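You operate a simulated robot arm through the tools that you are given. There is no shell and no other tool.

The job below is to be done with a simulated robot arm. You get a single attempt, and the scene is never put back.

Task
Move the black hose end to the green-neck bottle, shut the lower drawer, rinse once and shut the valve.
Fine: pull the lower drawer well out first; open the rinse valve, push RINSE, then shut the valve; the rest stays.

The check looks at the end state, three seconds after you hand in, the way a careful person would. Anything else that was tipped, shoved, dropped, spilled or broken makes it a failure.

Robot
A 6-joint arm with a two-finger gripper, fixed in place. Base frame: the origin is at the foot of the arm, x ahead of it, y to its left, z up. Lengths are in mm, angles in degrees, forces in N, time in s.
Its first joint turns from -166.0 to 166.0 degrees. Payload 3.43 kg.
The TCP is the grasp point between the finger pads, 20 mm short of the fingertips. In the tool frame z runs along the fingers and y along their closing line. The gripper opens to 190 mm. The gripper's body begins 248 mm behind the TCP.
Orientation is that of the tool frame in the base frame, as a unit quaternion [w, x, y, z]. With the fingers straight down and closing along the base's y, the tool's x points along the base's -x, its y along +y and its z along -z.

Tools
- The arm moves only by the tool drive_tool. Its argument "series" is a list of rows, each a list of 2 entries, a list of its own where there are three numbers: the shift along the tool's x, y, z in units of 50 mm (1.0 is 50 mm), then the turn, a rotation vector about the tool's x, y, z in units of 6 degrees (1.0 is 6 degrees). In form: [[[tx, ty, tz], [ax, ay, az]], ...]. A call has 1 to 20 rows; each row shifts and turns the commanded pose from where the row before left it, along the tool's axes as they then stand. "claw" is the opening, from 0 (shut) to 1 (fully open), set as the call begins (left out, the last holds). A call with a number of a shift or a turn outside -1 to 1 is refused whole. A row lasts 0.2 s, in which the tool goes at most 50 mm and 8.6 degrees; a call with a longer step from one row to the next is refused whole, and so is a gripper value outside its range. A pose out of reach is approached as far as the arm can. The call stops where the force on the tool passes 40 N (or 10 N more than at its start, if that is more) or the arm is blocked; 0.2 s more then pass. Each finger travels about 45 mm/s and halts on what it meets, pressing with about 32 N; the grip force reading is that of the motor and also rises with nothing between the fingers. The clock runs only during rows and for 0.2 s after the last one: add rows that do not move to give the fingers time. The reply holds the time, the measured pose of the TCP, the force on the tool along the base axes, the opening and the grip force, in the units named above and with some noise, with the torque about the TCP (base axes, N m) and any sound that the robot's microphone picked up, and new pictures: "pictures" is both (left out), scene, wrist or none.
- Cameras (640 x 400 px; columns grow to the right, rows downward): "scene" is fixed at [220, -500.2, 1193.9]; the picture's right is [0.74, -0.67, 0.00], its down [-0.14, -0.15, -0.98] and it looks along [0.66, 0.72, -0.20] (base axes); focal length 304 px, centre (320, 200). "wrist" rides on the gripper at [70, -8, -288] in the tool frame; the picture's right is [0.12, 0.99, 0.00], its down [-0.96, 0.12, -0.25] and it looks along [-0.25, 0.03, 0.97] (tool axes); focal length 261 px, centre (320, 200).
- lift_body(by): slides the trunk up (or, below 0, down) by that many mm; the arm rides with it, the base frame stays. It gives what a move gives, with no picture.
- pixel_to_xyz(camera, pixels): for up to 12 pixels [column, row] of the newest picture of that camera ("zoom" is the newest enlarged one), the place [x, y, z] in the base frame of the surface seen there, good to about 2 mm. No time passes.
- enlarge(camera, box): a new picture of the part [left, top, right, bottom] of that camera's present view, enlarged. No time passes.
- finish_job(): hands the job in; it is judged then, once.

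Leave the gripper open and the arm clear of the work at the hand-in unless told otherwise.

The tools are called by a JSON object that holds its "fn" and its "kwargs". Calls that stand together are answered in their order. drive_tool: Moves the arm, as the interface text tells. Its arguments: {"type":"object","properties":{"series":{"type":"array","items":{"type":"array"}},"claw":{"type":"number"},"pictures":{"type":"string","enum":["both","scene","wrist","none"]}},"required":["series"]} The other tools are called the same way: lift_body (by) slides the trunk up or down; pixel_to_xyz (camera, pixels) gives the place of the surface under pixels of a picture; enlarge (camera, box) takes an enlarged picture of a part of a camera's view; finish_job () hands the job in.

At the start:

```text
time_s: 0.0
ee_pos: [714.2, 84.4, 1281.4]
orientation: [0.0, 0.001, 1.0, 0.0]
wrist_force: [0.0, 0.4, 0.7]
moment: [-0.01, -0.03, 0.0]
width: 190.1
gripper_force: 0.0
trunk travel left (down, up): [-175.0, 65.0]
```

scene: 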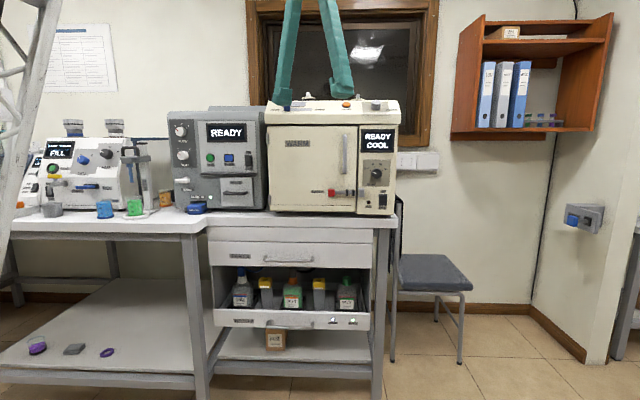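
wrist: 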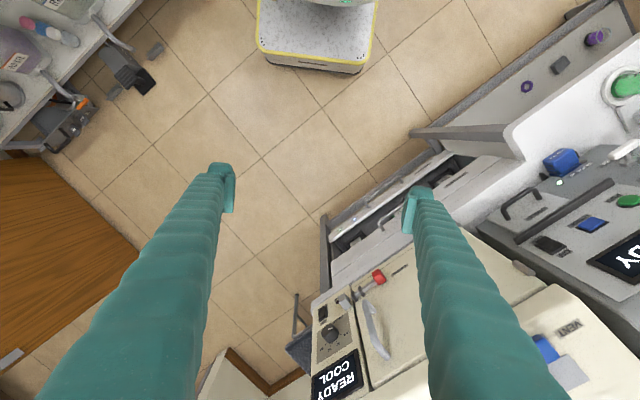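

I see a cabinet with two drawers beneath the instruments. The lower one is partly open and holds bottles. I'll enlarge the drawer area and the instruments before I move anything.

{"fn": "enlarge", "kwargs": {"camera": "scene", "box": [200, 230, 400, 355]}}

{"fn": "enlarge", "kwargs": {"camera": "scene", "box": [160, 90, 410, 220]}}

{"fn": "enlarge", "kwargs": {"camera": "scene", "box": [0, 100, 210, 230]}}

{"fn": "enlarge", "kwargs": {"camera": "wrist", "box": [300, 60, 640, 272]}}

```text
3.20 times, centred on (300, 292) of scene
```

zoom: 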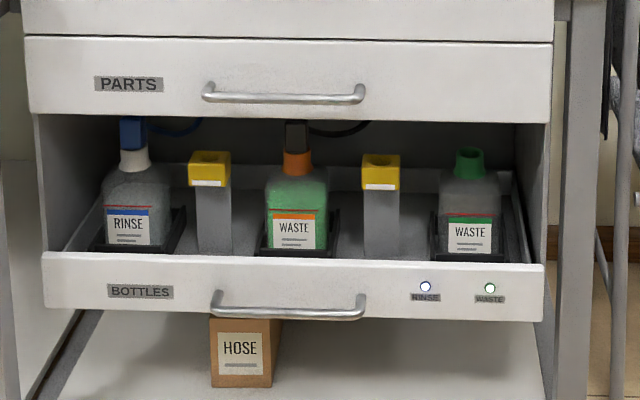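

```text
2.56 times, centred on (285, 155) of scene
```

zoom: 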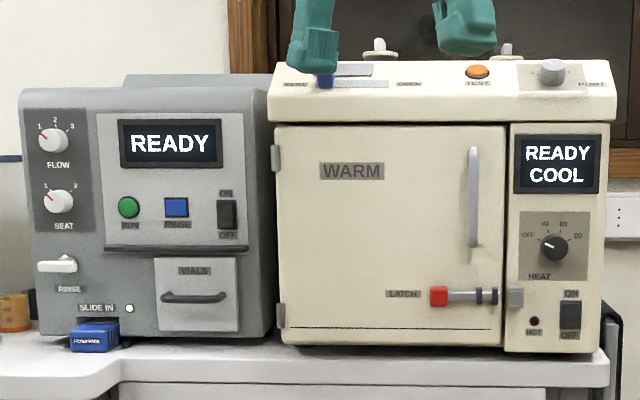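

```text
3.05 times, centred on (105, 165) of scene
```

zoom: 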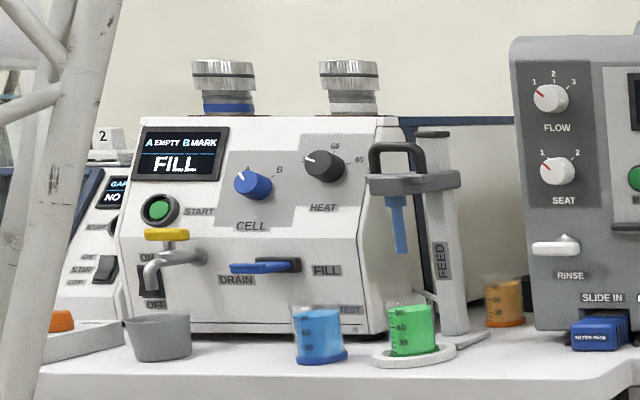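

```text
1.88 times, centred on (470, 166) of wrist
```

zoom: 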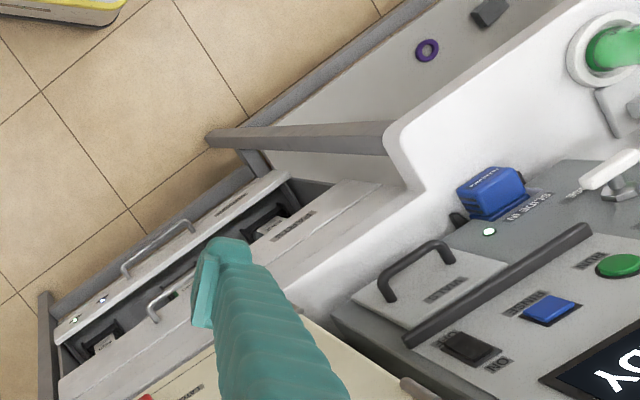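

The grey machine has a RINSE valve lever, a blue RINSE button and a READY display. The black hose end sits in the orange-neck WASTE bottle, and the green-neck WASTE bottle is on the right. I'll measure these places, starting with the drawer.

{"fn": "enlarge", "kwargs": {"camera": "scene", "box": [200, 230, 400, 355]}}

{"fn": "pixel_to_xyz", "kwargs": {"camera": "zoom", "pixels": [[45, 255], [543, 267], [290, 305], [215, 300], [365, 303], [287, 93], [290, 260], [296, 135], [297, 160], [470, 155], [132, 130], [208, 158]]}}

{"fn": "pixel_to_xyz", "kwargs": {"camera": "zoom", "pixels": [[380, 160], [470, 175], [297, 190], [290, 315], [30, 40], [550, 45], [240, 325], [320, 130], [500, 175], [440, 200], [490, 288], [425, 287]]}}

{"fn": "enlarge", "kwargs": {"camera": "scene", "box": [160, 105, 272, 215]}}

```text
3.20 times, centred on (300, 292) of scene
```

zoom: 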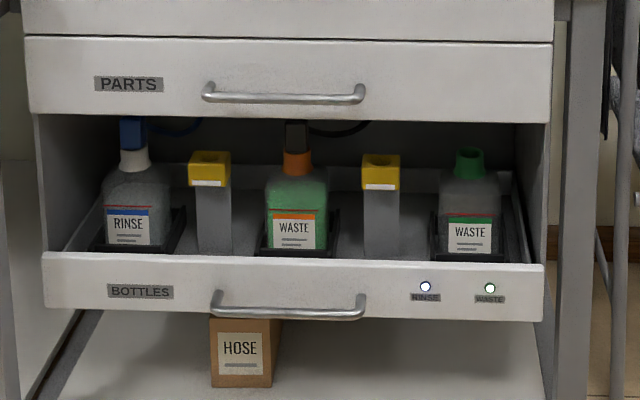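

```text
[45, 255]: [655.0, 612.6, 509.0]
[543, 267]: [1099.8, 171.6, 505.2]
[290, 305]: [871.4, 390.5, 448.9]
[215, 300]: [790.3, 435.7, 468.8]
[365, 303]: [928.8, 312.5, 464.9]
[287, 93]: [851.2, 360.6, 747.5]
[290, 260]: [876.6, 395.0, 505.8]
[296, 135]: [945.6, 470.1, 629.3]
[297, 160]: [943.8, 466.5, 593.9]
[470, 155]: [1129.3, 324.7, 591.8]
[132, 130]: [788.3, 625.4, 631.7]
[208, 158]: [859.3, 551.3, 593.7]
```

```text
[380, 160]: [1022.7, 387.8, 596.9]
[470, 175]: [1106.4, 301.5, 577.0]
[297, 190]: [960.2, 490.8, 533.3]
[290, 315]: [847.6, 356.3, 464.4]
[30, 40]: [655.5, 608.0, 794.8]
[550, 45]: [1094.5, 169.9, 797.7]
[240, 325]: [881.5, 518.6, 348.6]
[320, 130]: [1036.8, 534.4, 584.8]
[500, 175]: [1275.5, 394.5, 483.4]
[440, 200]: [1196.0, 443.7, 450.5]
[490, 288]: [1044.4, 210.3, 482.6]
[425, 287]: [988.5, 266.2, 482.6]
```

```text
3.64 times, centred on (216, 160) of scene
```

zoom: 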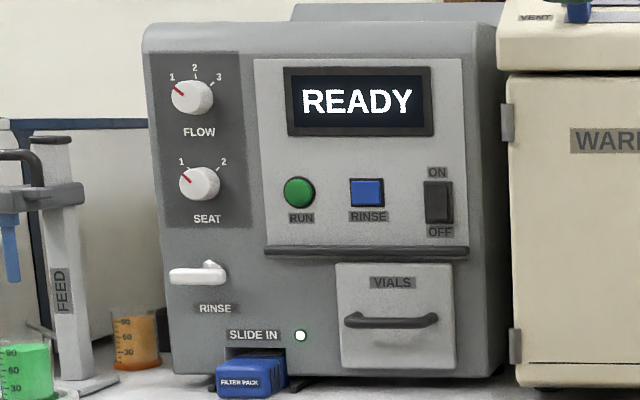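

The cabinet front runs along about (0.71, -0.71), so both drawers look flush and shut, and the lower one pulls out along (-0.71, -0.71). Next I'll measure the grey machine's controls in the latest zoom.

{"fn": "pixel_to_xyz", "kwargs": {"camera": "zoom", "pixels": [[367, 193], [300, 192], [438, 190], [438, 213], [175, 274], [195, 272], [215, 272], [208, 265], [222, 285], [240, 290], [158, 290], [367, 225]]}}

{"fn": "enlarge", "kwargs": {"camera": "scene", "box": [168, 165, 208, 190]}}

{"fn": "pixel_to_xyz", "kwargs": {"camera": "scene", "pixels": [[300, 219], [300, 235], [230, 217], [370, 222], [290, 261], [268, 260], [310, 261], [320, 190], [350, 150], [230, 180], [215, 190], [196, 206]]}}

```text
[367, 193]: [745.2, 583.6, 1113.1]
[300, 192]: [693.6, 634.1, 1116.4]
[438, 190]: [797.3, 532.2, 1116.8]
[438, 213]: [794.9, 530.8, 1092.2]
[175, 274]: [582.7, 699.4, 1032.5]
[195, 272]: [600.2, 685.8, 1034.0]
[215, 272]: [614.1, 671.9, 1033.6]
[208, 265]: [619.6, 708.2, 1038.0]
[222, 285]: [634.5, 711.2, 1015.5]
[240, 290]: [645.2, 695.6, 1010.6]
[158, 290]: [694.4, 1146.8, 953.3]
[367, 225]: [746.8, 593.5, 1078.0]
```

```text
16.00 times, centred on (188, 178) of scene
```

zoom: 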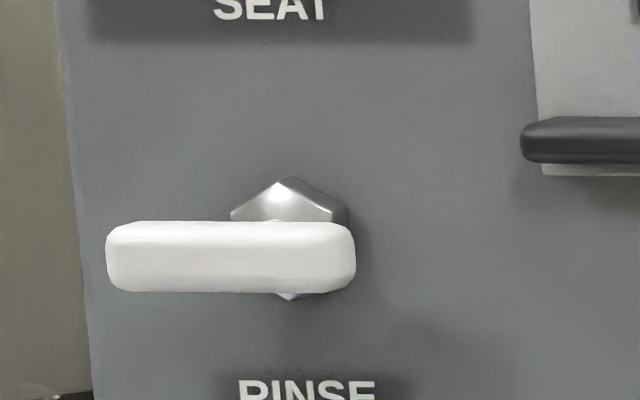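

```text
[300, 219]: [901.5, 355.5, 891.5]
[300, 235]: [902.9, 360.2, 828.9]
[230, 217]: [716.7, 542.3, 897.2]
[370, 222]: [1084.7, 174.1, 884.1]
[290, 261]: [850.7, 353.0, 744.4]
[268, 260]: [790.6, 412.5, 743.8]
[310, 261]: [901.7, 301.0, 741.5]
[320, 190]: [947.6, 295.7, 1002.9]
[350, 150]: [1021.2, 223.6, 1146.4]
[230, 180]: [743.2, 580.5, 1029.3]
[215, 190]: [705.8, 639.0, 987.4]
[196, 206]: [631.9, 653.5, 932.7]
```

Readings in cabinet terms, with d as depth along (0.71, 0.71) and v as rightward along (0.71, -0.71):
- Drawer handle: d≈853, v≈343, z≈464
- Black plug: v≈337, z≈600–635
- Green neck: v≈569, z≈590
- Valve lever: d≈907, v≈-57, z≈1034
- RINSE button: d≈940, v≈114, z≈1113

The tool is in free space about 300 mm in front of the machines. I'll turn it 45° so the closing line runs along d, and narrow the fingers.

{"fn": "drive_tool", "kwargs": {"series": [[[0, 0, 0], [0, 0, 0.9375]], [[0, 0, 0], [0, 0, 0.9375]], [[0, 0, 0], [0, 0, 0.9375]], [[0, 0, 0], [0, 0, 0.9375]], [[0, 0, 0], [0, 0, 0.9375]], [[0, 0, 0], [0, 0, 0.9375]], [[0, 0, 0], [0, 0, 0.9375]], [[0, 0, 0], [0, 0, 0.9375]], [[0, 0, 0], [0, 0, 0]]], "claw": 0.3, "pictures": "both"}}

```text
time_s: 2.0
ee_pos: [716.1, 81.8, 1281.4]
orientation: [0.0, 0.384, 0.923, 0.0]
wrist_force: [0.6, 0.1, -0.4]
moment: [-0.02, -0.01, -0.02]
width: 57.0
gripper_force: 0.0
trunk travel left (down, up): [-175.0, 65.0]
```

scene: 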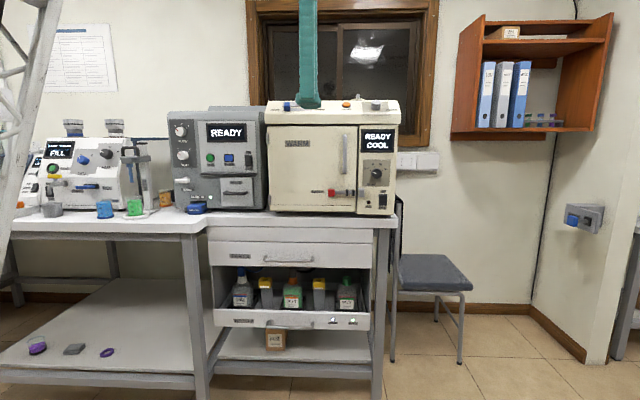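
wrist: 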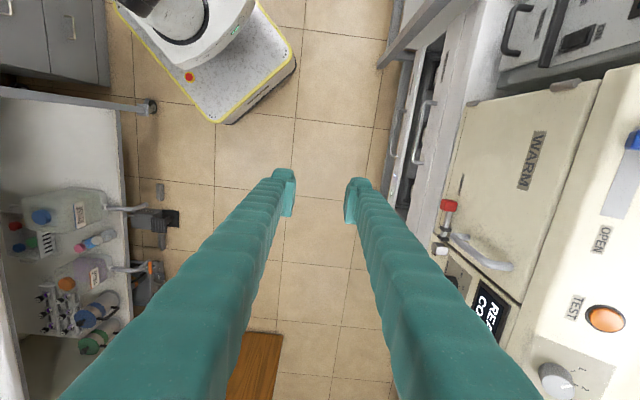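

The tool turned as planned, and the picture shows the closing line now points at the cabinet. The wrist view also shows the robot's own yellow-rimmed base at the top left. I'll measure how far the base extends, to see how much room the drawer has, and check the handle.

{"fn": "pixel_to_xyz", "kwargs": {"camera": "wrist", "pixels": [[289, 62], [222, 118], [255, 5], [405, 130], [395, 130], [425, 135], [432, 100], [190, 78]]}}

{"fn": "enlarge", "kwargs": {"camera": "wrist", "box": [370, 0, 530, 240]}}

```text
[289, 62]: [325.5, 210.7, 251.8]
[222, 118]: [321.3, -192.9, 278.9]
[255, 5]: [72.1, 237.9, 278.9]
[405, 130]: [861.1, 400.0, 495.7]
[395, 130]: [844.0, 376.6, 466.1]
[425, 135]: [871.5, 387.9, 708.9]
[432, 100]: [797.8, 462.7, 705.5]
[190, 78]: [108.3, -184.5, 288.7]
```

```text
1.67 times, centred on (450, 120) of wrist
```

zoom: 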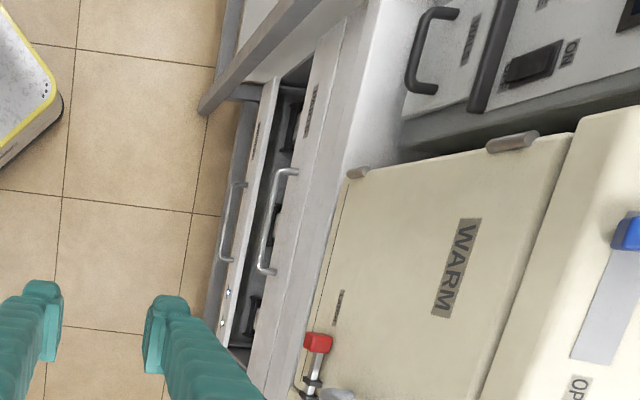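

The base stays within x 325 at z<290, so the drawer can come out without touching it. I'll lower the trunk 175 mm to reach the low handle. Below the tool (d≈564) it is clear.

{"fn": "lift_body", "kwargs": {"by": -175}}

```text
time_s: 4.0
ee_pos: [716.5, 83.0, 1108.2]
orientation: [-0.001, 0.382, 0.924, 0.0]
wrist_force: [0.5, -0.3, 0.6]
moment: [0.0, 0.02, -0.01]
width: 56.9
gripper_force: 0.1
trunk travel left (down, up): [0.0, 240.0]
```

The trunk is down and the tool is at z 1108. Next I'll pitch the tool 45° toward the cabinet, staying in place.

{"fn": "drive_tool", "kwargs": {"series": [[[0, 0, 0], [-0.9375, 0, 0]], [[0, 0, 0], [-0.9375, 0, 0]], [[0, 0, 0], [-0.9375, 0, 0]], [[0, 0, 0], [-0.9375, 0, 0]], [[0, 0, 0], [-0.9375, 0, 0]], [[0, 0, 0], [-0.9375, 0, 0]], [[0, 0, 0], [-0.9375, 0, 0]], [[0, 0, 0], [-0.9375, 0, 0]], [[0, 0, 0], [0, 0, 0]]], "claw": 0.25, "pictures": "both"}}

```text
time_s: 6.0
ee_pos: [715.6, 82.3, 1106.3]
orientation: [0.146, 0.352, 0.854, 0.353]
wrist_force: [-0.4, 0.3, -0.1]
moment: [-0.02, -0.01, 0.04]
width: 47.5
gripper_force: 0.1
trunk travel left (down, up): [0.0, 240.0]
```

scene: 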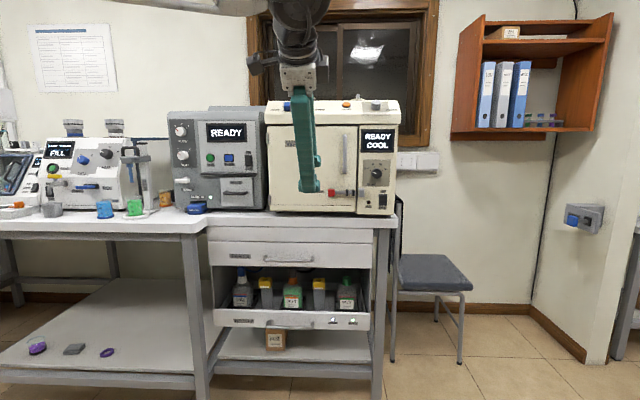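
wrist: 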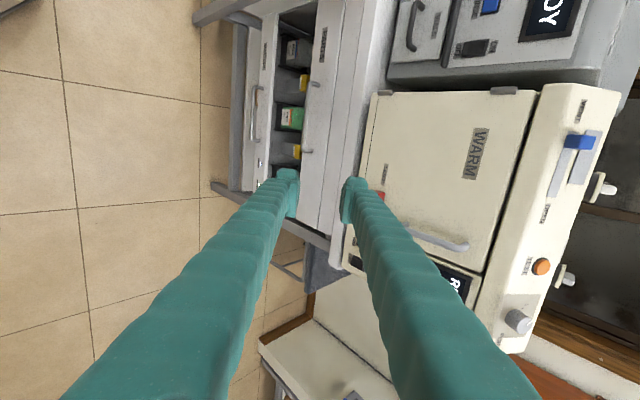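

The pitch is good, and the tool axis reads (0.50, 0.50, -0.71). I'll move down to a standoff about 120 mm from the lower handle, in line with the grasp.

{"fn": "drive_tool", "kwargs": {"series": [[[0.161, -0.385, 0.828], [0, 0, 0]], [[0.161, -0.385, 0.828], [0, 0, 0]], [[0.161, -0.385, 0.828], [0, 0, 0]], [[0.161, -0.385, 0.828], [0, 0, 0]], [[0.161, -0.385, 0.828], [0, 0, 0]], [[0.161, -0.385, 0.828], [0, 0, 0]], [[0.161, -0.385, 0.828], [0, 0, 0]], [[0.161, -0.385, 0.828], [0, 0, 0]], [[0.161, -0.385, 0.828], [0, 0, 0]], [[0.161, -0.385, 0.828], [0, 0, 0]], [[0.161, -0.385, 0.828], [0, 0, 0]], [[0.161, -0.385, 0.828], [0, 0, 0]], [[0.161, -0.385, 0.828], [0, 0, 0]], [[0, 0, 0], [0, 0, 0]]], "claw": 0.2, "pictures": "both"}}

```text
time_s: 9.0
ee_pos: [782.5, 300.9, 551.4]
orientation: [0.145, 0.353, 0.854, 0.353]
wrist_force: [-0.2, -0.5, 0.2]
moment: [0.01, -0.02, -0.01]
width: 38.0
gripper_force: 0.1
trunk travel left (down, up): [0.0, 240.0]
```

scene: 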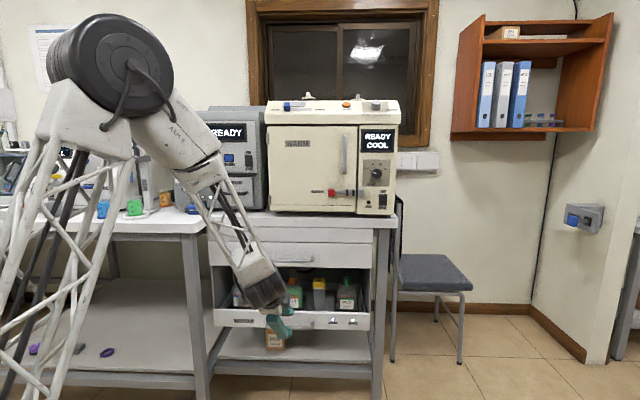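
wrist: 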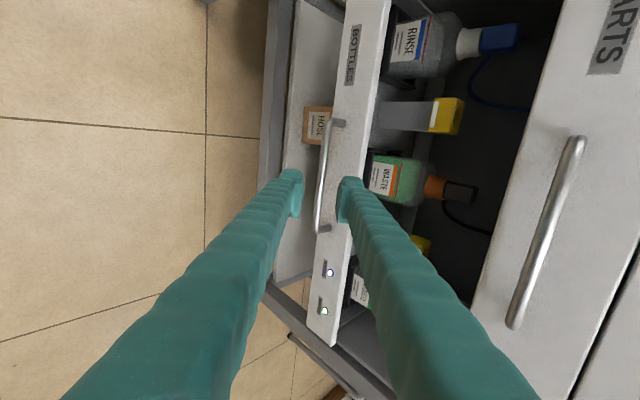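

The handle at about (320, 180) now lies between the fingers in the wrist view. I'll measure it closely.

{"fn": "enlarge", "kwargs": {"camera": "wrist", "box": [260, 90, 420, 250]}}

{"fn": "pixel_to_xyz", "kwargs": {"camera": "wrist", "pixels": [[325, 130], [322, 150], [320, 170], [319, 190], [317, 210], [317, 225], [340, 123], [328, 228], [345, 160], [350, 130], [372, 60], [335, 250]]}}

{"fn": "pixel_to_xyz", "kwargs": {"camera": "wrist", "pixels": [[435, 188], [460, 192], [475, 195], [455, 182], [458, 205], [425, 245], [450, 115], [497, 38], [470, 215], [358, 290], [573, 140], [517, 325]]}}

```text
2.50 times, centred on (340, 170) of wrist
```

zoom: 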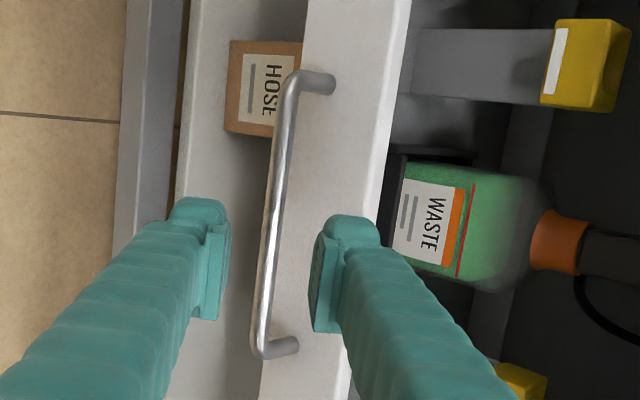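

```text
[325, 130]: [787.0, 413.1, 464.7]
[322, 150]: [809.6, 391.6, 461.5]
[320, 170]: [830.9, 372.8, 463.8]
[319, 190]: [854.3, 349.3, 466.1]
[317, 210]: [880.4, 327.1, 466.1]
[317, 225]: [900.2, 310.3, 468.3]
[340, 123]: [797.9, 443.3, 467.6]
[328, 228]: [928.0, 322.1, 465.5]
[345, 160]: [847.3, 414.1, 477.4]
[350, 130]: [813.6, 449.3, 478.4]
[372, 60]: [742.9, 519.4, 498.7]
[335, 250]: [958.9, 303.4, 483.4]
```

```text
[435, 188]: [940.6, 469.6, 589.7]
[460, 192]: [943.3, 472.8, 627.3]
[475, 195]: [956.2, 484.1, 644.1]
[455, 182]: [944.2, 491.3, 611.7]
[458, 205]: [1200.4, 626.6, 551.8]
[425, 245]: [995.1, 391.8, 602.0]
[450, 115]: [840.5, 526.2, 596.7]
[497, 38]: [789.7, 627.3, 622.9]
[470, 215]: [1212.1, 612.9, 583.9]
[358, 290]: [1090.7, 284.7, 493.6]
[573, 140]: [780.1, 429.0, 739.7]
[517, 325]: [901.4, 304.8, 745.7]
```

The handle bar sits at d≈854, z≈462, and the drawer face is at d≈892. I'll narrow the opening to 28 mm and move in so the bar ends up near the fingertips, with the inner finger still clear of the face.

{"fn": "drive_tool", "kwargs": {"series": [[[0, 0, 0], [0, 0, 0]], [[-0.012, -0.005, 0.58], [0, 0, 0]], [[-0.012, -0.005, 0.58], [0, 0, 0]], [[-0.012, -0.005, 0.58], [0, 0, 0]], [[-0.012, -0.005, 0.58], [0, 0, 0]], [[0, 0, 0], [0, 0, 0]]], "claw": 0.15, "pictures": "both"}}

{"fn": "enlarge", "kwargs": {"camera": "wrist", "box": [260, 90, 420, 250]}}

```text
time_s: 10.4
ee_pos: [843.4, 357.8, 466.4]
orientation: [0.145, 0.352, 0.854, 0.353]
wrist_force: [-0.4, 0.2, 0.1]
moment: [-0.01, 0.01, 0.01]
width: 28.4
gripper_force: 0.1
trunk travel left (down, up): [0.0, 240.0]
```

scene: 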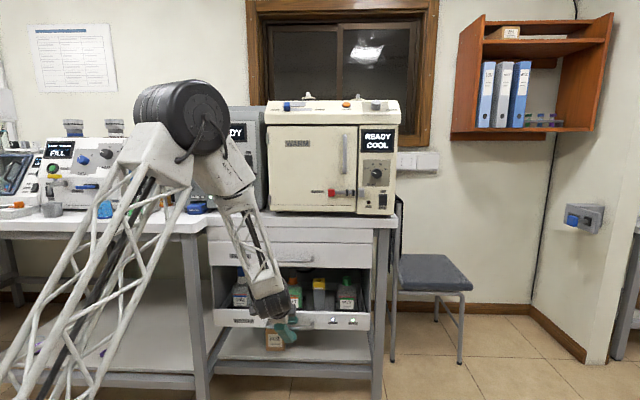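
wrist: 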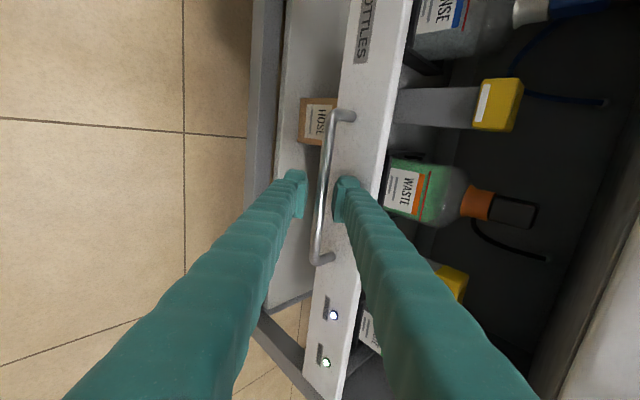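

```text
2.50 times, centred on (340, 170) of wrist
```

zoom: 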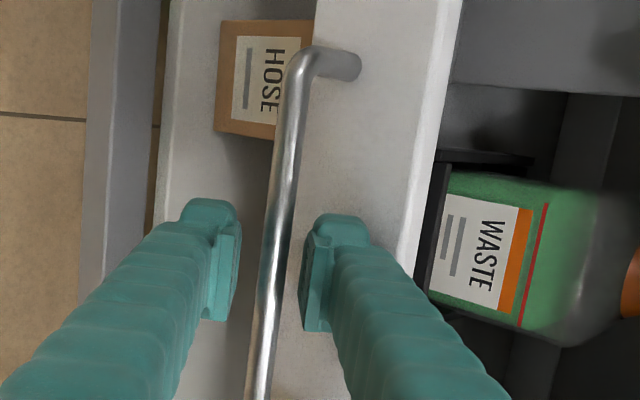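

The bar is between the fingers with clearance on both sides, and there is no contact force. I'll close on it.

{"fn": "drive_tool", "kwargs": {"series": [[[0, 0, 0], [0, 0, 0]], [[0, 0, 0], [0, 0, 0]], [[0, 0, 0], [0, 0, 0]]], "claw": 0, "pictures": "wrist"}}

```text
time_s: 11.2
ee_pos: [843.5, 358.1, 468.5]
orientation: [0.147, 0.352, 0.853, 0.355]
wrist_force: [4.2, 3.2, 12.4]
moment: [-0.46, -0.65, 0.79]
width: 11.8
gripper_force: 45.0
trunk travel left (down, up): [0.0, 240.0]
```

wrist: 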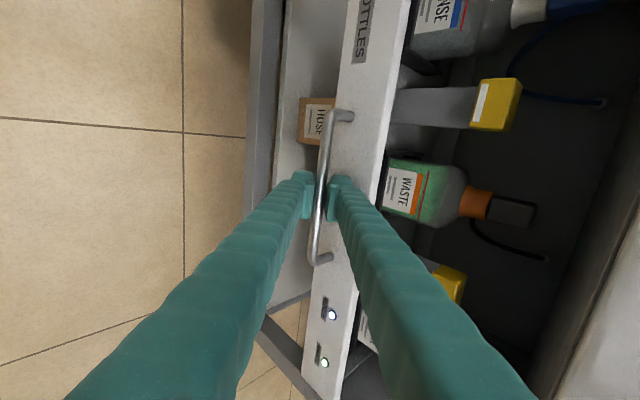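

The bar is gripped at 11.8 mm with about 12 N of slight upward strain. I'll ease up 1 mm and pull slowly along -D by about 60 mm to check that the drawer slides.

{"fn": "drive_tool", "kwargs": {"series": [[[0, 0.02, 0], [0, 0, 0]], [[0, -0.05, -0.05], [0, 0, 0]], [[0, -0.1, -0.1], [0, 0, 0]], [[0, -0.15, -0.15], [0, 0, 0]], [[0, -0.2, -0.2], [0, 0, 0]], [[0, -0.2, -0.2], [0, 0, 0]], [[0, -0.12, -0.12], [0, 0, 0]], [[0, -0.05, -0.05], [0, 0, 0]], [[0, 0, 0], [0, 0, 0]]], "claw": 0, "pictures": "both"}}

```text
time_s: 13.3
ee_pos: [800.4, 315.0, 470.3]
orientation: [0.147, 0.351, 0.854, 0.354]
wrist_force: [-15.3, 17.1, 14.2]
moment: [-0.22, -0.32, 1.22]
width: 11.8
gripper_force: 45.0
trunk travel left (down, up): [0.0, 240.0]
stopped in row 9: the force on the tool passed its limit at 41 N (the readings are from after the stop); the commanded pose is now the measured one
```

scene: 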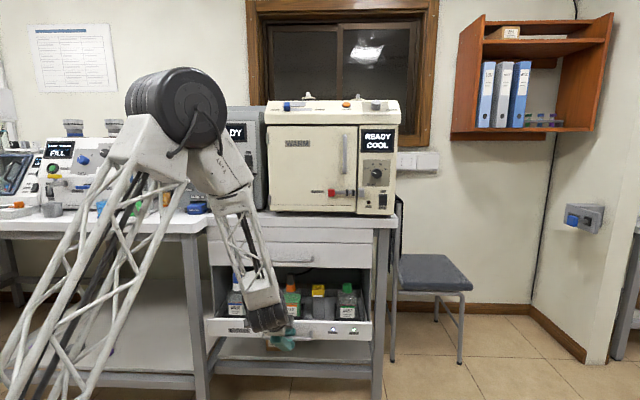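
wrist: 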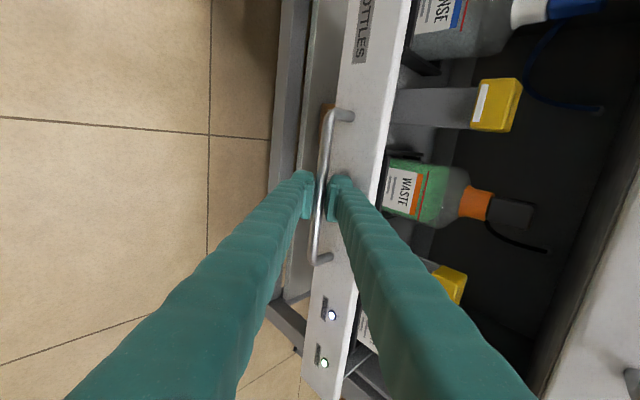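

The drawer came out 61 mm. The stop was caused by sideways strain (about 23 N along v) from the tight grip, not by the drawer itself. I'll loosen the fingers to a loose hook of about 17 mm around the bar, and continue pulling slowly.

{"fn": "drive_tool", "kwargs": {"series": [[[0, 0, 0], [0, 0, 0]], [[0, 0, 0], [0, 0, 0]], [[0, -0.05, -0.05], [0, 0, 0]], [[0, -0.1, -0.1], [0, 0, 0]], [[0, -0.15, -0.15], [0, 0, 0]], [[0, -0.2, -0.2], [0, 0, 0]], [[0, -0.2, -0.2], [0, 0, 0]], [[0, -0.2, -0.2], [0, 0, 0]], [[0, -0.2, -0.2], [0, 0, 0]], [[0, -0.2, -0.2], [0, 0, 0]], [[0, -0.15, -0.15], [0, 0, 0]], [[0, -0.1, -0.1], [0, 0, 0]], [[0, -0.05, -0.05], [0, 0, 0]], [[0, 0, 0], [0, 0, 0]]], "claw": 0.09, "pictures": "both"}}

```text
time_s: 16.3
ee_pos: [723.1, 233.2, 468.4]
orientation: [0.143, 0.353, 0.855, 0.352]
wrist_force: [0.4, -0.3, -0.2]
moment: [0.03, -0.01, -0.01]
width: 17.3
gripper_force: 0.3
trunk travel left (down, up): [0.0, 240.0]
```

scene: 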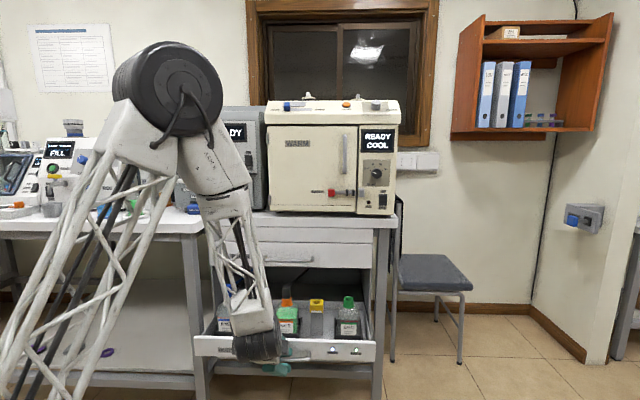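
wrist: 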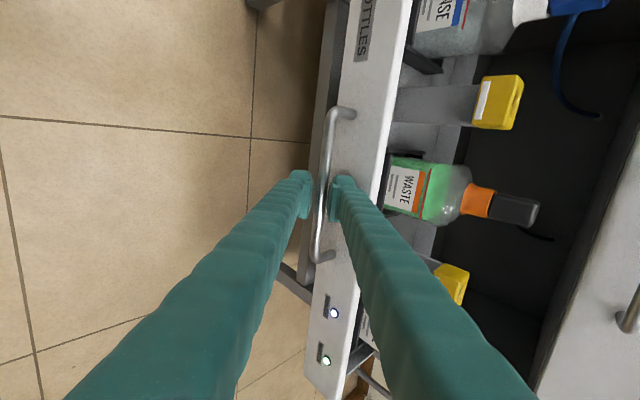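

The hook works without strain, and the drawer is now about 173 mm out. The wrist view shows the bottles coming clear. I'll pull about 110 mm more, with a small sideways correction.

{"fn": "drive_tool", "kwargs": {"series": [[[0.01, -0.05, -0.05], [0, 0, 0]], [[0.01, -0.1, -0.1], [0, 0, 0]], [[0.01, -0.15, -0.15], [0, 0, 0]], [[0.01, -0.2, -0.2], [0, 0, 0]], [[0.01, -0.2, -0.2], [0, 0, 0]], [[0.01, -0.2, -0.2], [0, 0, 0]], [[0, -0.2, -0.2], [0, 0, 0]], [[0, -0.2, -0.2], [0, 0, 0]], [[0, -0.15, -0.15], [0, 0, 0]], [[0, -0.1, -0.1], [0, 0, 0]], [[0, -0.05, -0.05], [0, 0, 0]], [[0, 0, 0], [0, 0, 0]]], "claw": 0.09, "pictures": "both"}}

```text
time_s: 18.9
ee_pos: [712.9, 153.5, 491.1]
orientation: [0.143, 0.353, 0.854, 0.354]
wrist_force: [0.0, 0.2, 0.0]
moment: [-0.02, 0.03, 0.06]
width: 17.2
gripper_force: 0.0
out of reach, approached as far as the arm can: row 1, 2, 3, 4, 5, 6, 7, 8, 9, 10
trunk travel left (down, up): [0.0, 240.0]
```

scene: 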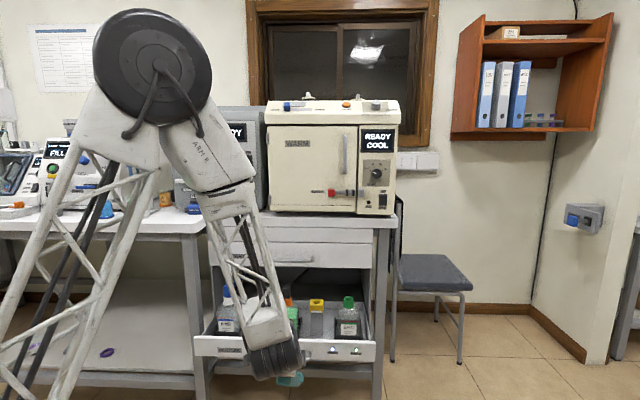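
wrist: 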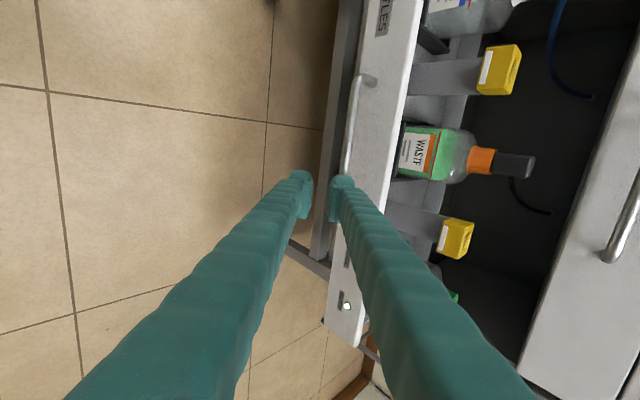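

The arm hit its inner reach limit for this tilt. It slid sideways and up to v≈395, z≈491. I'll measure where the drawer and handle ended up before moving again.

{"fn": "enlarge", "kwargs": {"camera": "wrist", "box": [280, 60, 440, 260]}}

{"fn": "pixel_to_xyz", "kwargs": {"camera": "wrist", "pixels": [[355, 90], [350, 130], [346, 160], [370, 80], [385, 100], [407, 80], [375, 290], [482, 160], [512, 167], [455, 240], [500, 70], [455, 297]]}}

{"fn": "enlarge", "kwargs": {"camera": "scene", "box": [190, 270, 390, 395]}}

```text
2.00 times, centred on (360, 160) of wrist
```

zoom: 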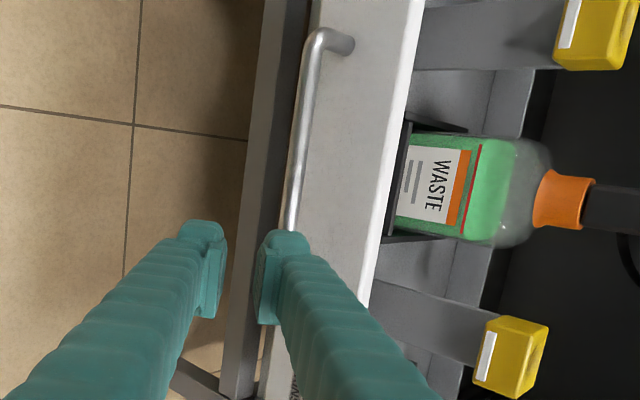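

```text
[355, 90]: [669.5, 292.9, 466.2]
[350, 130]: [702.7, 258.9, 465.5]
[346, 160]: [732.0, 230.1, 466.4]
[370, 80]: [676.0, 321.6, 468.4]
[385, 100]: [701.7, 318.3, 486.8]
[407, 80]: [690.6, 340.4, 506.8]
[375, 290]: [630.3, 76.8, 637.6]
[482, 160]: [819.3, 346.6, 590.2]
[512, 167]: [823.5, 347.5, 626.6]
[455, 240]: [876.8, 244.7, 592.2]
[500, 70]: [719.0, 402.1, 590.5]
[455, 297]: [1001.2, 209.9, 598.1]
```

```text
3.20 times, centred on (290, 332) of scene
```

zoom: 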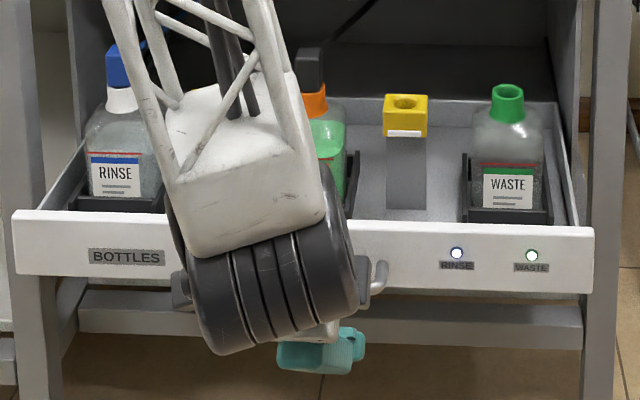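

The handle is at d≈680, so the drawer is 171 mm out and the fingers are now in front of the bar, clear of it. With the drawer out, a straight-down tool fits ahead of the counter and reaches further in. I'll rise straight up first.

{"fn": "drive_tool", "kwargs": {"series": [[[0, 0.5, -0.5], [0, 0, 0]], [[0, 0.5, -0.5], [0, 0, 0]], [[0, 0.5, -0.5], [0, 0, 0]], [[0, 0.5, -0.5], [0, 0, 0]], [[0, 0, 0], [0, 0, 0]]], "claw": 0.15, "pictures": "wrist"}}

```text
time_s: 20.1
ee_pos: [711.1, 149.8, 632.8]
orientation: [0.146, 0.354, 0.854, 0.353]
wrist_force: [-0.2, -0.4, 0.9]
moment: [0.01, 0.02, 0.01]
width: 28.5
gripper_force: 0.1
trunk travel left (down, up): [0.0, 240.0]
```

wrist: 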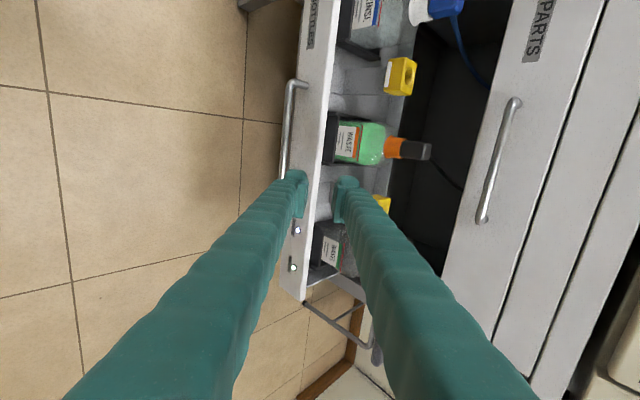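

The tool is free at d≈609, v≈397, z≈633. I'll pitch it back to straight down, then slide over the handle at d 680, v 343.

{"fn": "drive_tool", "kwargs": {"series": [[[0, 0, 0], [0.9375, 0, 0]], [[0, 0, 0], [0.9375, 0, 0]], [[0, 0, 0], [0.9375, 0, 0]], [[0, 0, 0], [0.9375, 0, 0]], [[0, 0, 0], [0.9375, 0, 0]], [[0, 0, 0], [0.9375, 0, 0]], [[0, 0, 0], [0.9375, 0, 0]], [[0, 0, 0], [0.9375, 0, 0]], [[0.36, 0.473, 0], [0, 0, 0]], [[0.36, 0.473, 0], [0, 0, 0]], [[0.36, 0.473, 0], [0, 0, 0]], [[0, 0, 0], [0, 0, 0]]], "claw": 0.15, "pictures": "both"}}

```text
time_s: 22.7
ee_pos: [721.4, 242.1, 632.7]
orientation: [0.0, 0.383, 0.924, 0.0]
wrist_force: [0.2, 0.4, 0.4]
moment: [0.0, 0.01, 0.04]
width: 28.7
gripper_force: 0.1
trunk travel left (down, up): [0.0, 240.0]
```

scene: 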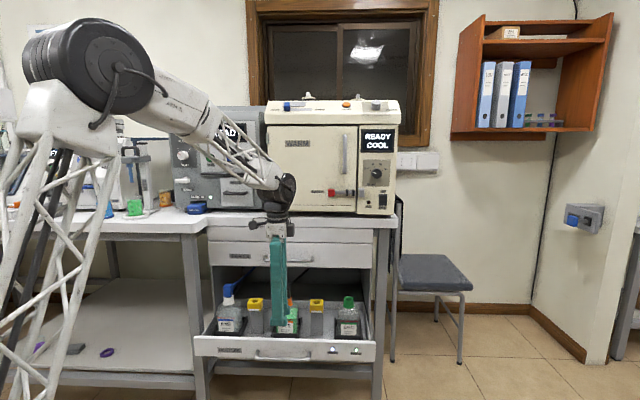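
wrist: 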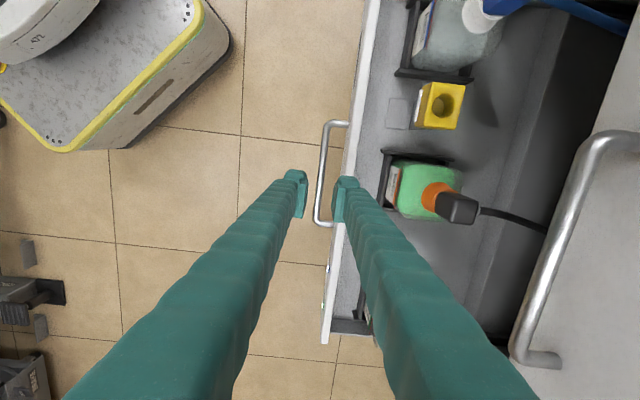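

The tool is straight down, and the wrist view shows the handle, the black plug and its hose clearly. I'll measure them.

{"fn": "pixel_to_xyz", "kwargs": {"camera": "wrist", "pixels": [[324, 140], [321, 165], [318, 190], [317, 210], [357, 130], [335, 310], [340, 124], [435, 190], [458, 208], [475, 213], [500, 213], [535, 228]]}}

{"fn": "enlarge", "kwargs": {"camera": "wrist", "box": [270, 80, 430, 240]}}

{"fn": "enlarge", "kwargs": {"camera": "wrist", "box": [380, 130, 560, 270]}}

```text
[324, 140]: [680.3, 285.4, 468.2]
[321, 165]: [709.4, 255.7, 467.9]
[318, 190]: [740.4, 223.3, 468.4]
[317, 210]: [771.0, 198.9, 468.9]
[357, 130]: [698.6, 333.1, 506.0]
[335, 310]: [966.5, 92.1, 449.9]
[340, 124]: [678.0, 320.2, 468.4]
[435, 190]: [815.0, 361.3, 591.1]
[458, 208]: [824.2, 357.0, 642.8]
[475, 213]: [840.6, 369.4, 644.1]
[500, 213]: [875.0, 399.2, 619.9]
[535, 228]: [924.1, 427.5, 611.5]
```

```text
2.50 times, centred on (350, 160) of wrist
```

zoom: 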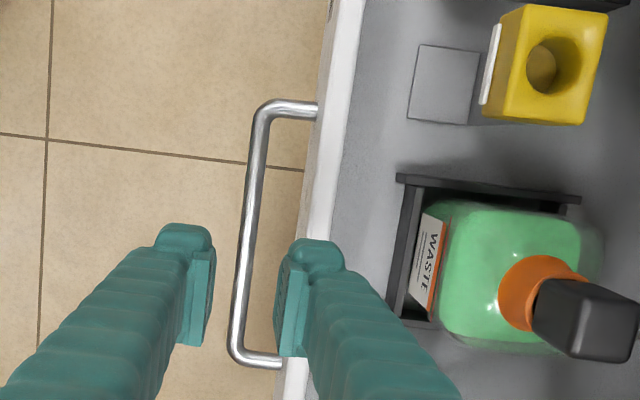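

```text
2.86 times, centred on (470, 200) of wrist
```

zoom: 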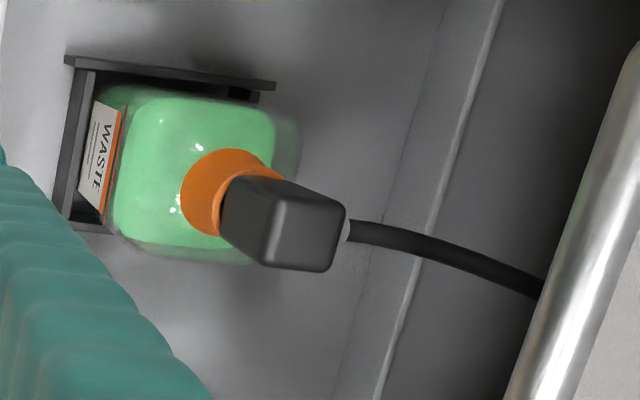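

The bar top is at z≈468, d≈682, so the tool is centred over it. The inner finger will pass about 9 mm ahead of the drawer face. I'll lower straight down over the bar.

{"fn": "drive_tool", "kwargs": {"series": [[[0, 0.005, 0.67], [0, 0, 0]], [[0, 0.005, 0.67], [0, 0, 0]], [[0, 0, 0.67], [0, 0, 0]], [[0, 0, 0.67], [0, 0, 0]], [[0, 0, 0.67], [0, 0, 0]], [[0, 0, 0], [0, 0, 0]]], "claw": 0.15, "pictures": "both"}}

```text
time_s: 23.7
ee_pos: [726.7, 244.9, 515.2]
orientation: [0.003, 0.382, 0.924, 0.003]
wrist_force: [-1.2, 5.2, 25.4]
moment: [1.01, -0.36, 0.11]
width: 31.4
gripper_force: 2.8
trunk travel left (down, up): [0.0, 240.0]
stopped in row 4: the force on the tool passed its limit at 97 N (the readings are from after the stop); the commanded pose is now the measured one
```

scene: 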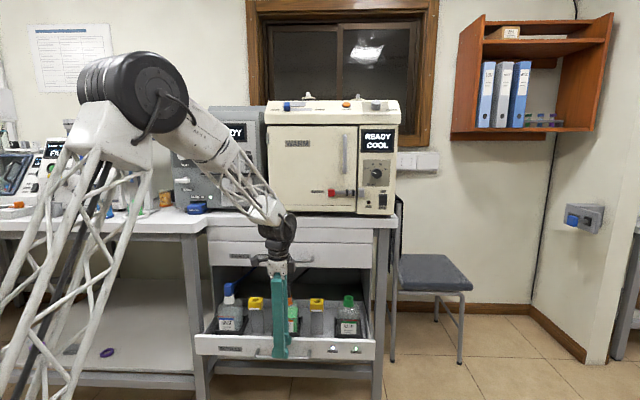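
wrist: 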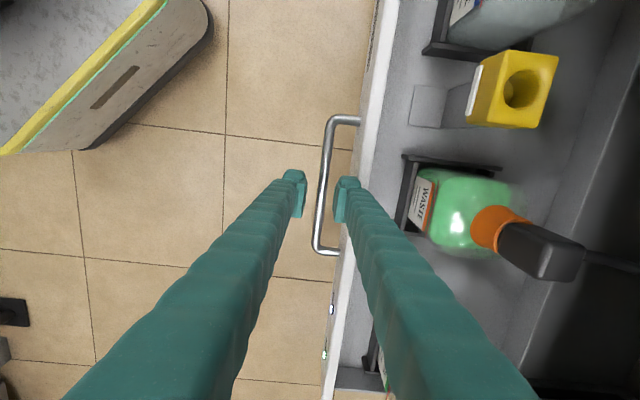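

Contact at z≈515. The torque puts the touch about 38 mm toward the cabinet, so the inner finger caught the top rim of the drawer front. I'll back straight up at once and then check the drawer, bottles and rim position.

{"fn": "drive_tool", "kwargs": {"series": [[[0, 0, -0.4], [0, 0, 0]], [[0, 0, -0.6], [0, 0, 0]], [[0, 0, 0], [0, 0, 0]]], "claw": 0.1, "pictures": "both"}}

{"fn": "pixel_to_xyz", "kwargs": {"camera": "wrist", "pixels": [[324, 140], [321, 165], [319, 190], [317, 215], [357, 130], [365, 130], [371, 130], [376, 90], [362, 120], [355, 165], [337, 300], [345, 300]]}}

{"fn": "enlarge", "kwargs": {"camera": "wrist", "box": [270, 80, 430, 240]}}

{"fn": "enlarge", "kwargs": {"camera": "scene", "box": [190, 270, 390, 395]}}

```text
time_s: 24.5
ee_pos: [726.5, 244.2, 561.9]
orientation: [0.002, 0.383, 0.924, 0.003]
wrist_force: [-0.4, -0.2, 0.2]
moment: [-0.03, 0.0, 0.02]
width: 19.0
gripper_force: 0.0
trunk travel left (down, up): [0.0, 240.0]
```

scene: 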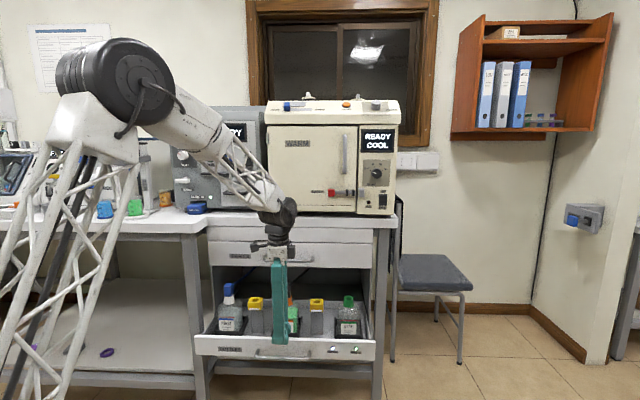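
wrist: 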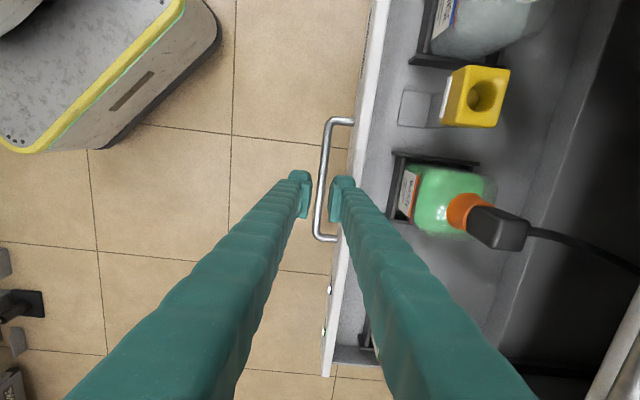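

```text
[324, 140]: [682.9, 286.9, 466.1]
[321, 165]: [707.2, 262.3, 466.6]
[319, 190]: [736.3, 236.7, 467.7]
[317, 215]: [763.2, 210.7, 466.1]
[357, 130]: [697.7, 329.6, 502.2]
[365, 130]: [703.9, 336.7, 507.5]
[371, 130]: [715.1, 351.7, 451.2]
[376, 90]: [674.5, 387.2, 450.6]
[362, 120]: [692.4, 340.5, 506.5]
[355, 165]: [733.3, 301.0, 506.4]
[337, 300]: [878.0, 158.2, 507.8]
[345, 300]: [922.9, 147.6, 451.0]
```

```text
2.50 times, centred on (350, 160) of wrist
```

zoom: 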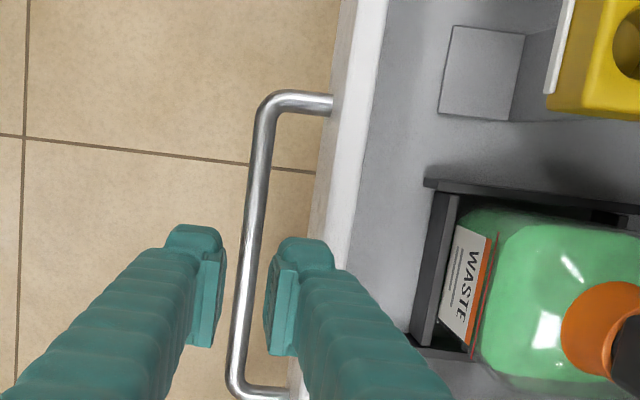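

```text
3.20 times, centred on (290, 332) of scene
```

zoom: 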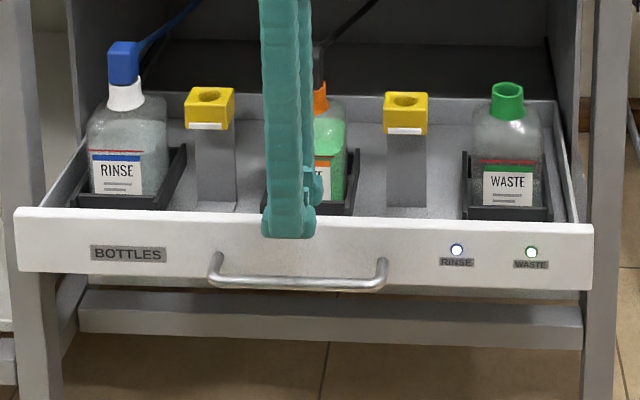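

The rim contact was harmless. All the bottles still stand, and the drawer shifted inward only about 4 mm. From the picture, the sleeved fingers are about 28 mm thick, too tight for the gap behind the bar with the tool straight down. A roomier option is to straddle the drawer's front panel at v≈460, beyond the handle's end, with the inner finger in the free space ahead of the yellow bin. I'll rise, move over there and measure.

{"fn": "drive_tool", "kwargs": {"series": [[[0, 0, -0.9], [0, 0, 0]], [[0, 0, -0.9], [0, 0, 0]], [[-0.6, 0.2, 0], [0, 0, 0]], [[-0.6, 0.2, 0], [0, 0, 0]], [[-0.6, 0.25, 0], [0, 0, 0]], [[-0.6, 0.25, 0], [0, 0, 0]], [[0, 0, 0], [0, 0, 0]]], "claw": 0.2, "pictures": "both"}}

{"fn": "enlarge", "kwargs": {"camera": "wrist", "box": [260, 100, 480, 270]}}

```text
time_s: 26.1
ee_pos: [843.5, 188.9, 655.7]
orientation: [0.002, 0.382, 0.924, 0.003]
wrist_force: [-0.6, 0.2, 0.0]
moment: [-0.03, -0.01, 0.03]
width: 37.9
gripper_force: 0.1
trunk travel left (down, up): [0.0, 240.0]
```

scene: 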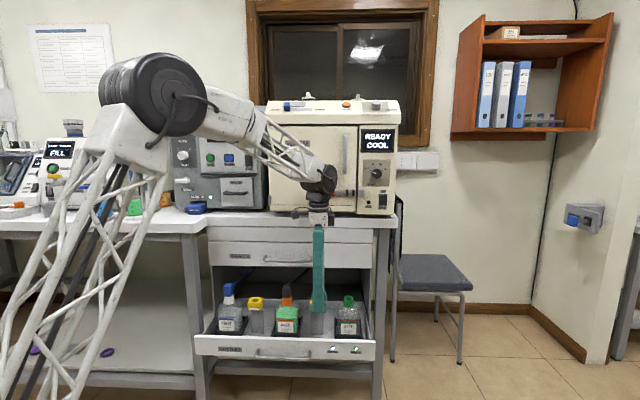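
wrist: 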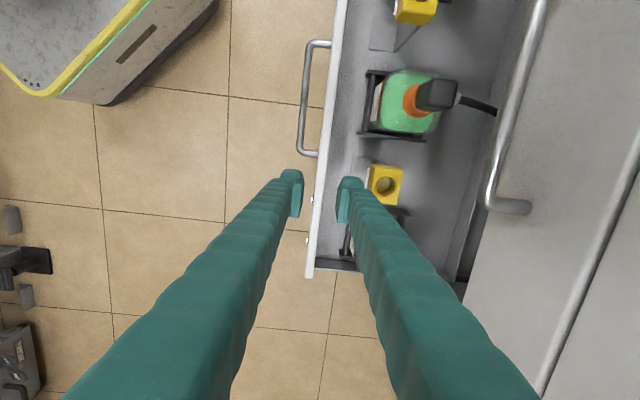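

```text
2.35 times, centred on (370, 185) of wrist
```

zoom: 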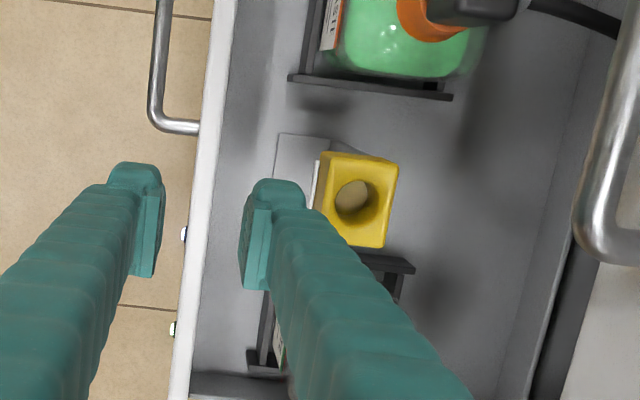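

Good view: the panel rim is between the fingers and the yellow bin lies just behind the inner finger. I'll measure the rim, bin, cradles and fingertips.

{"fn": "pixel_to_xyz", "kwargs": {"camera": "zoom", "pixels": [[197, 200], [188, 240], [210, 200], [300, 150], [278, 140], [317, 190], [355, 165], [385, 200], [300, 70], [288, 78], [352, 195], [265, 330]]}}

{"fn": "pixel_to_xyz", "kwargs": {"camera": "zoom", "pixels": [[135, 175], [115, 180], [155, 180], [275, 190], [255, 192], [295, 192], [245, 240], [262, 240], [350, 262], [410, 265], [185, 232], [450, 95]]}}

```text
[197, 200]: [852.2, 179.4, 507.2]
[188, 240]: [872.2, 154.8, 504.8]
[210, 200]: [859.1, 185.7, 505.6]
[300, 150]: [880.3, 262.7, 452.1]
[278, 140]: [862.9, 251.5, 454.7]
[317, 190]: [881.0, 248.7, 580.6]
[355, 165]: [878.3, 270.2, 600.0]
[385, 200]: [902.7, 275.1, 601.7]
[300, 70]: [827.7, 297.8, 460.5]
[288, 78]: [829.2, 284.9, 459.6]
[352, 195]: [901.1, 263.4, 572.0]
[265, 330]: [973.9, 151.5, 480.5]
```

```text
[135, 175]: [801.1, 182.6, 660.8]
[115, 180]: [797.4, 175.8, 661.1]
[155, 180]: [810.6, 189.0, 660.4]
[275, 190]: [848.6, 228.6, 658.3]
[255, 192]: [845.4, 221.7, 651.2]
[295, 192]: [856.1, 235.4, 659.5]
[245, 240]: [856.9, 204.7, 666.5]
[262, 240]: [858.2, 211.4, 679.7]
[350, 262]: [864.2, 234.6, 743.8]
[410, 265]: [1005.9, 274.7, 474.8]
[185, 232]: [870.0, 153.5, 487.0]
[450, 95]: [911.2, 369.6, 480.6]
```

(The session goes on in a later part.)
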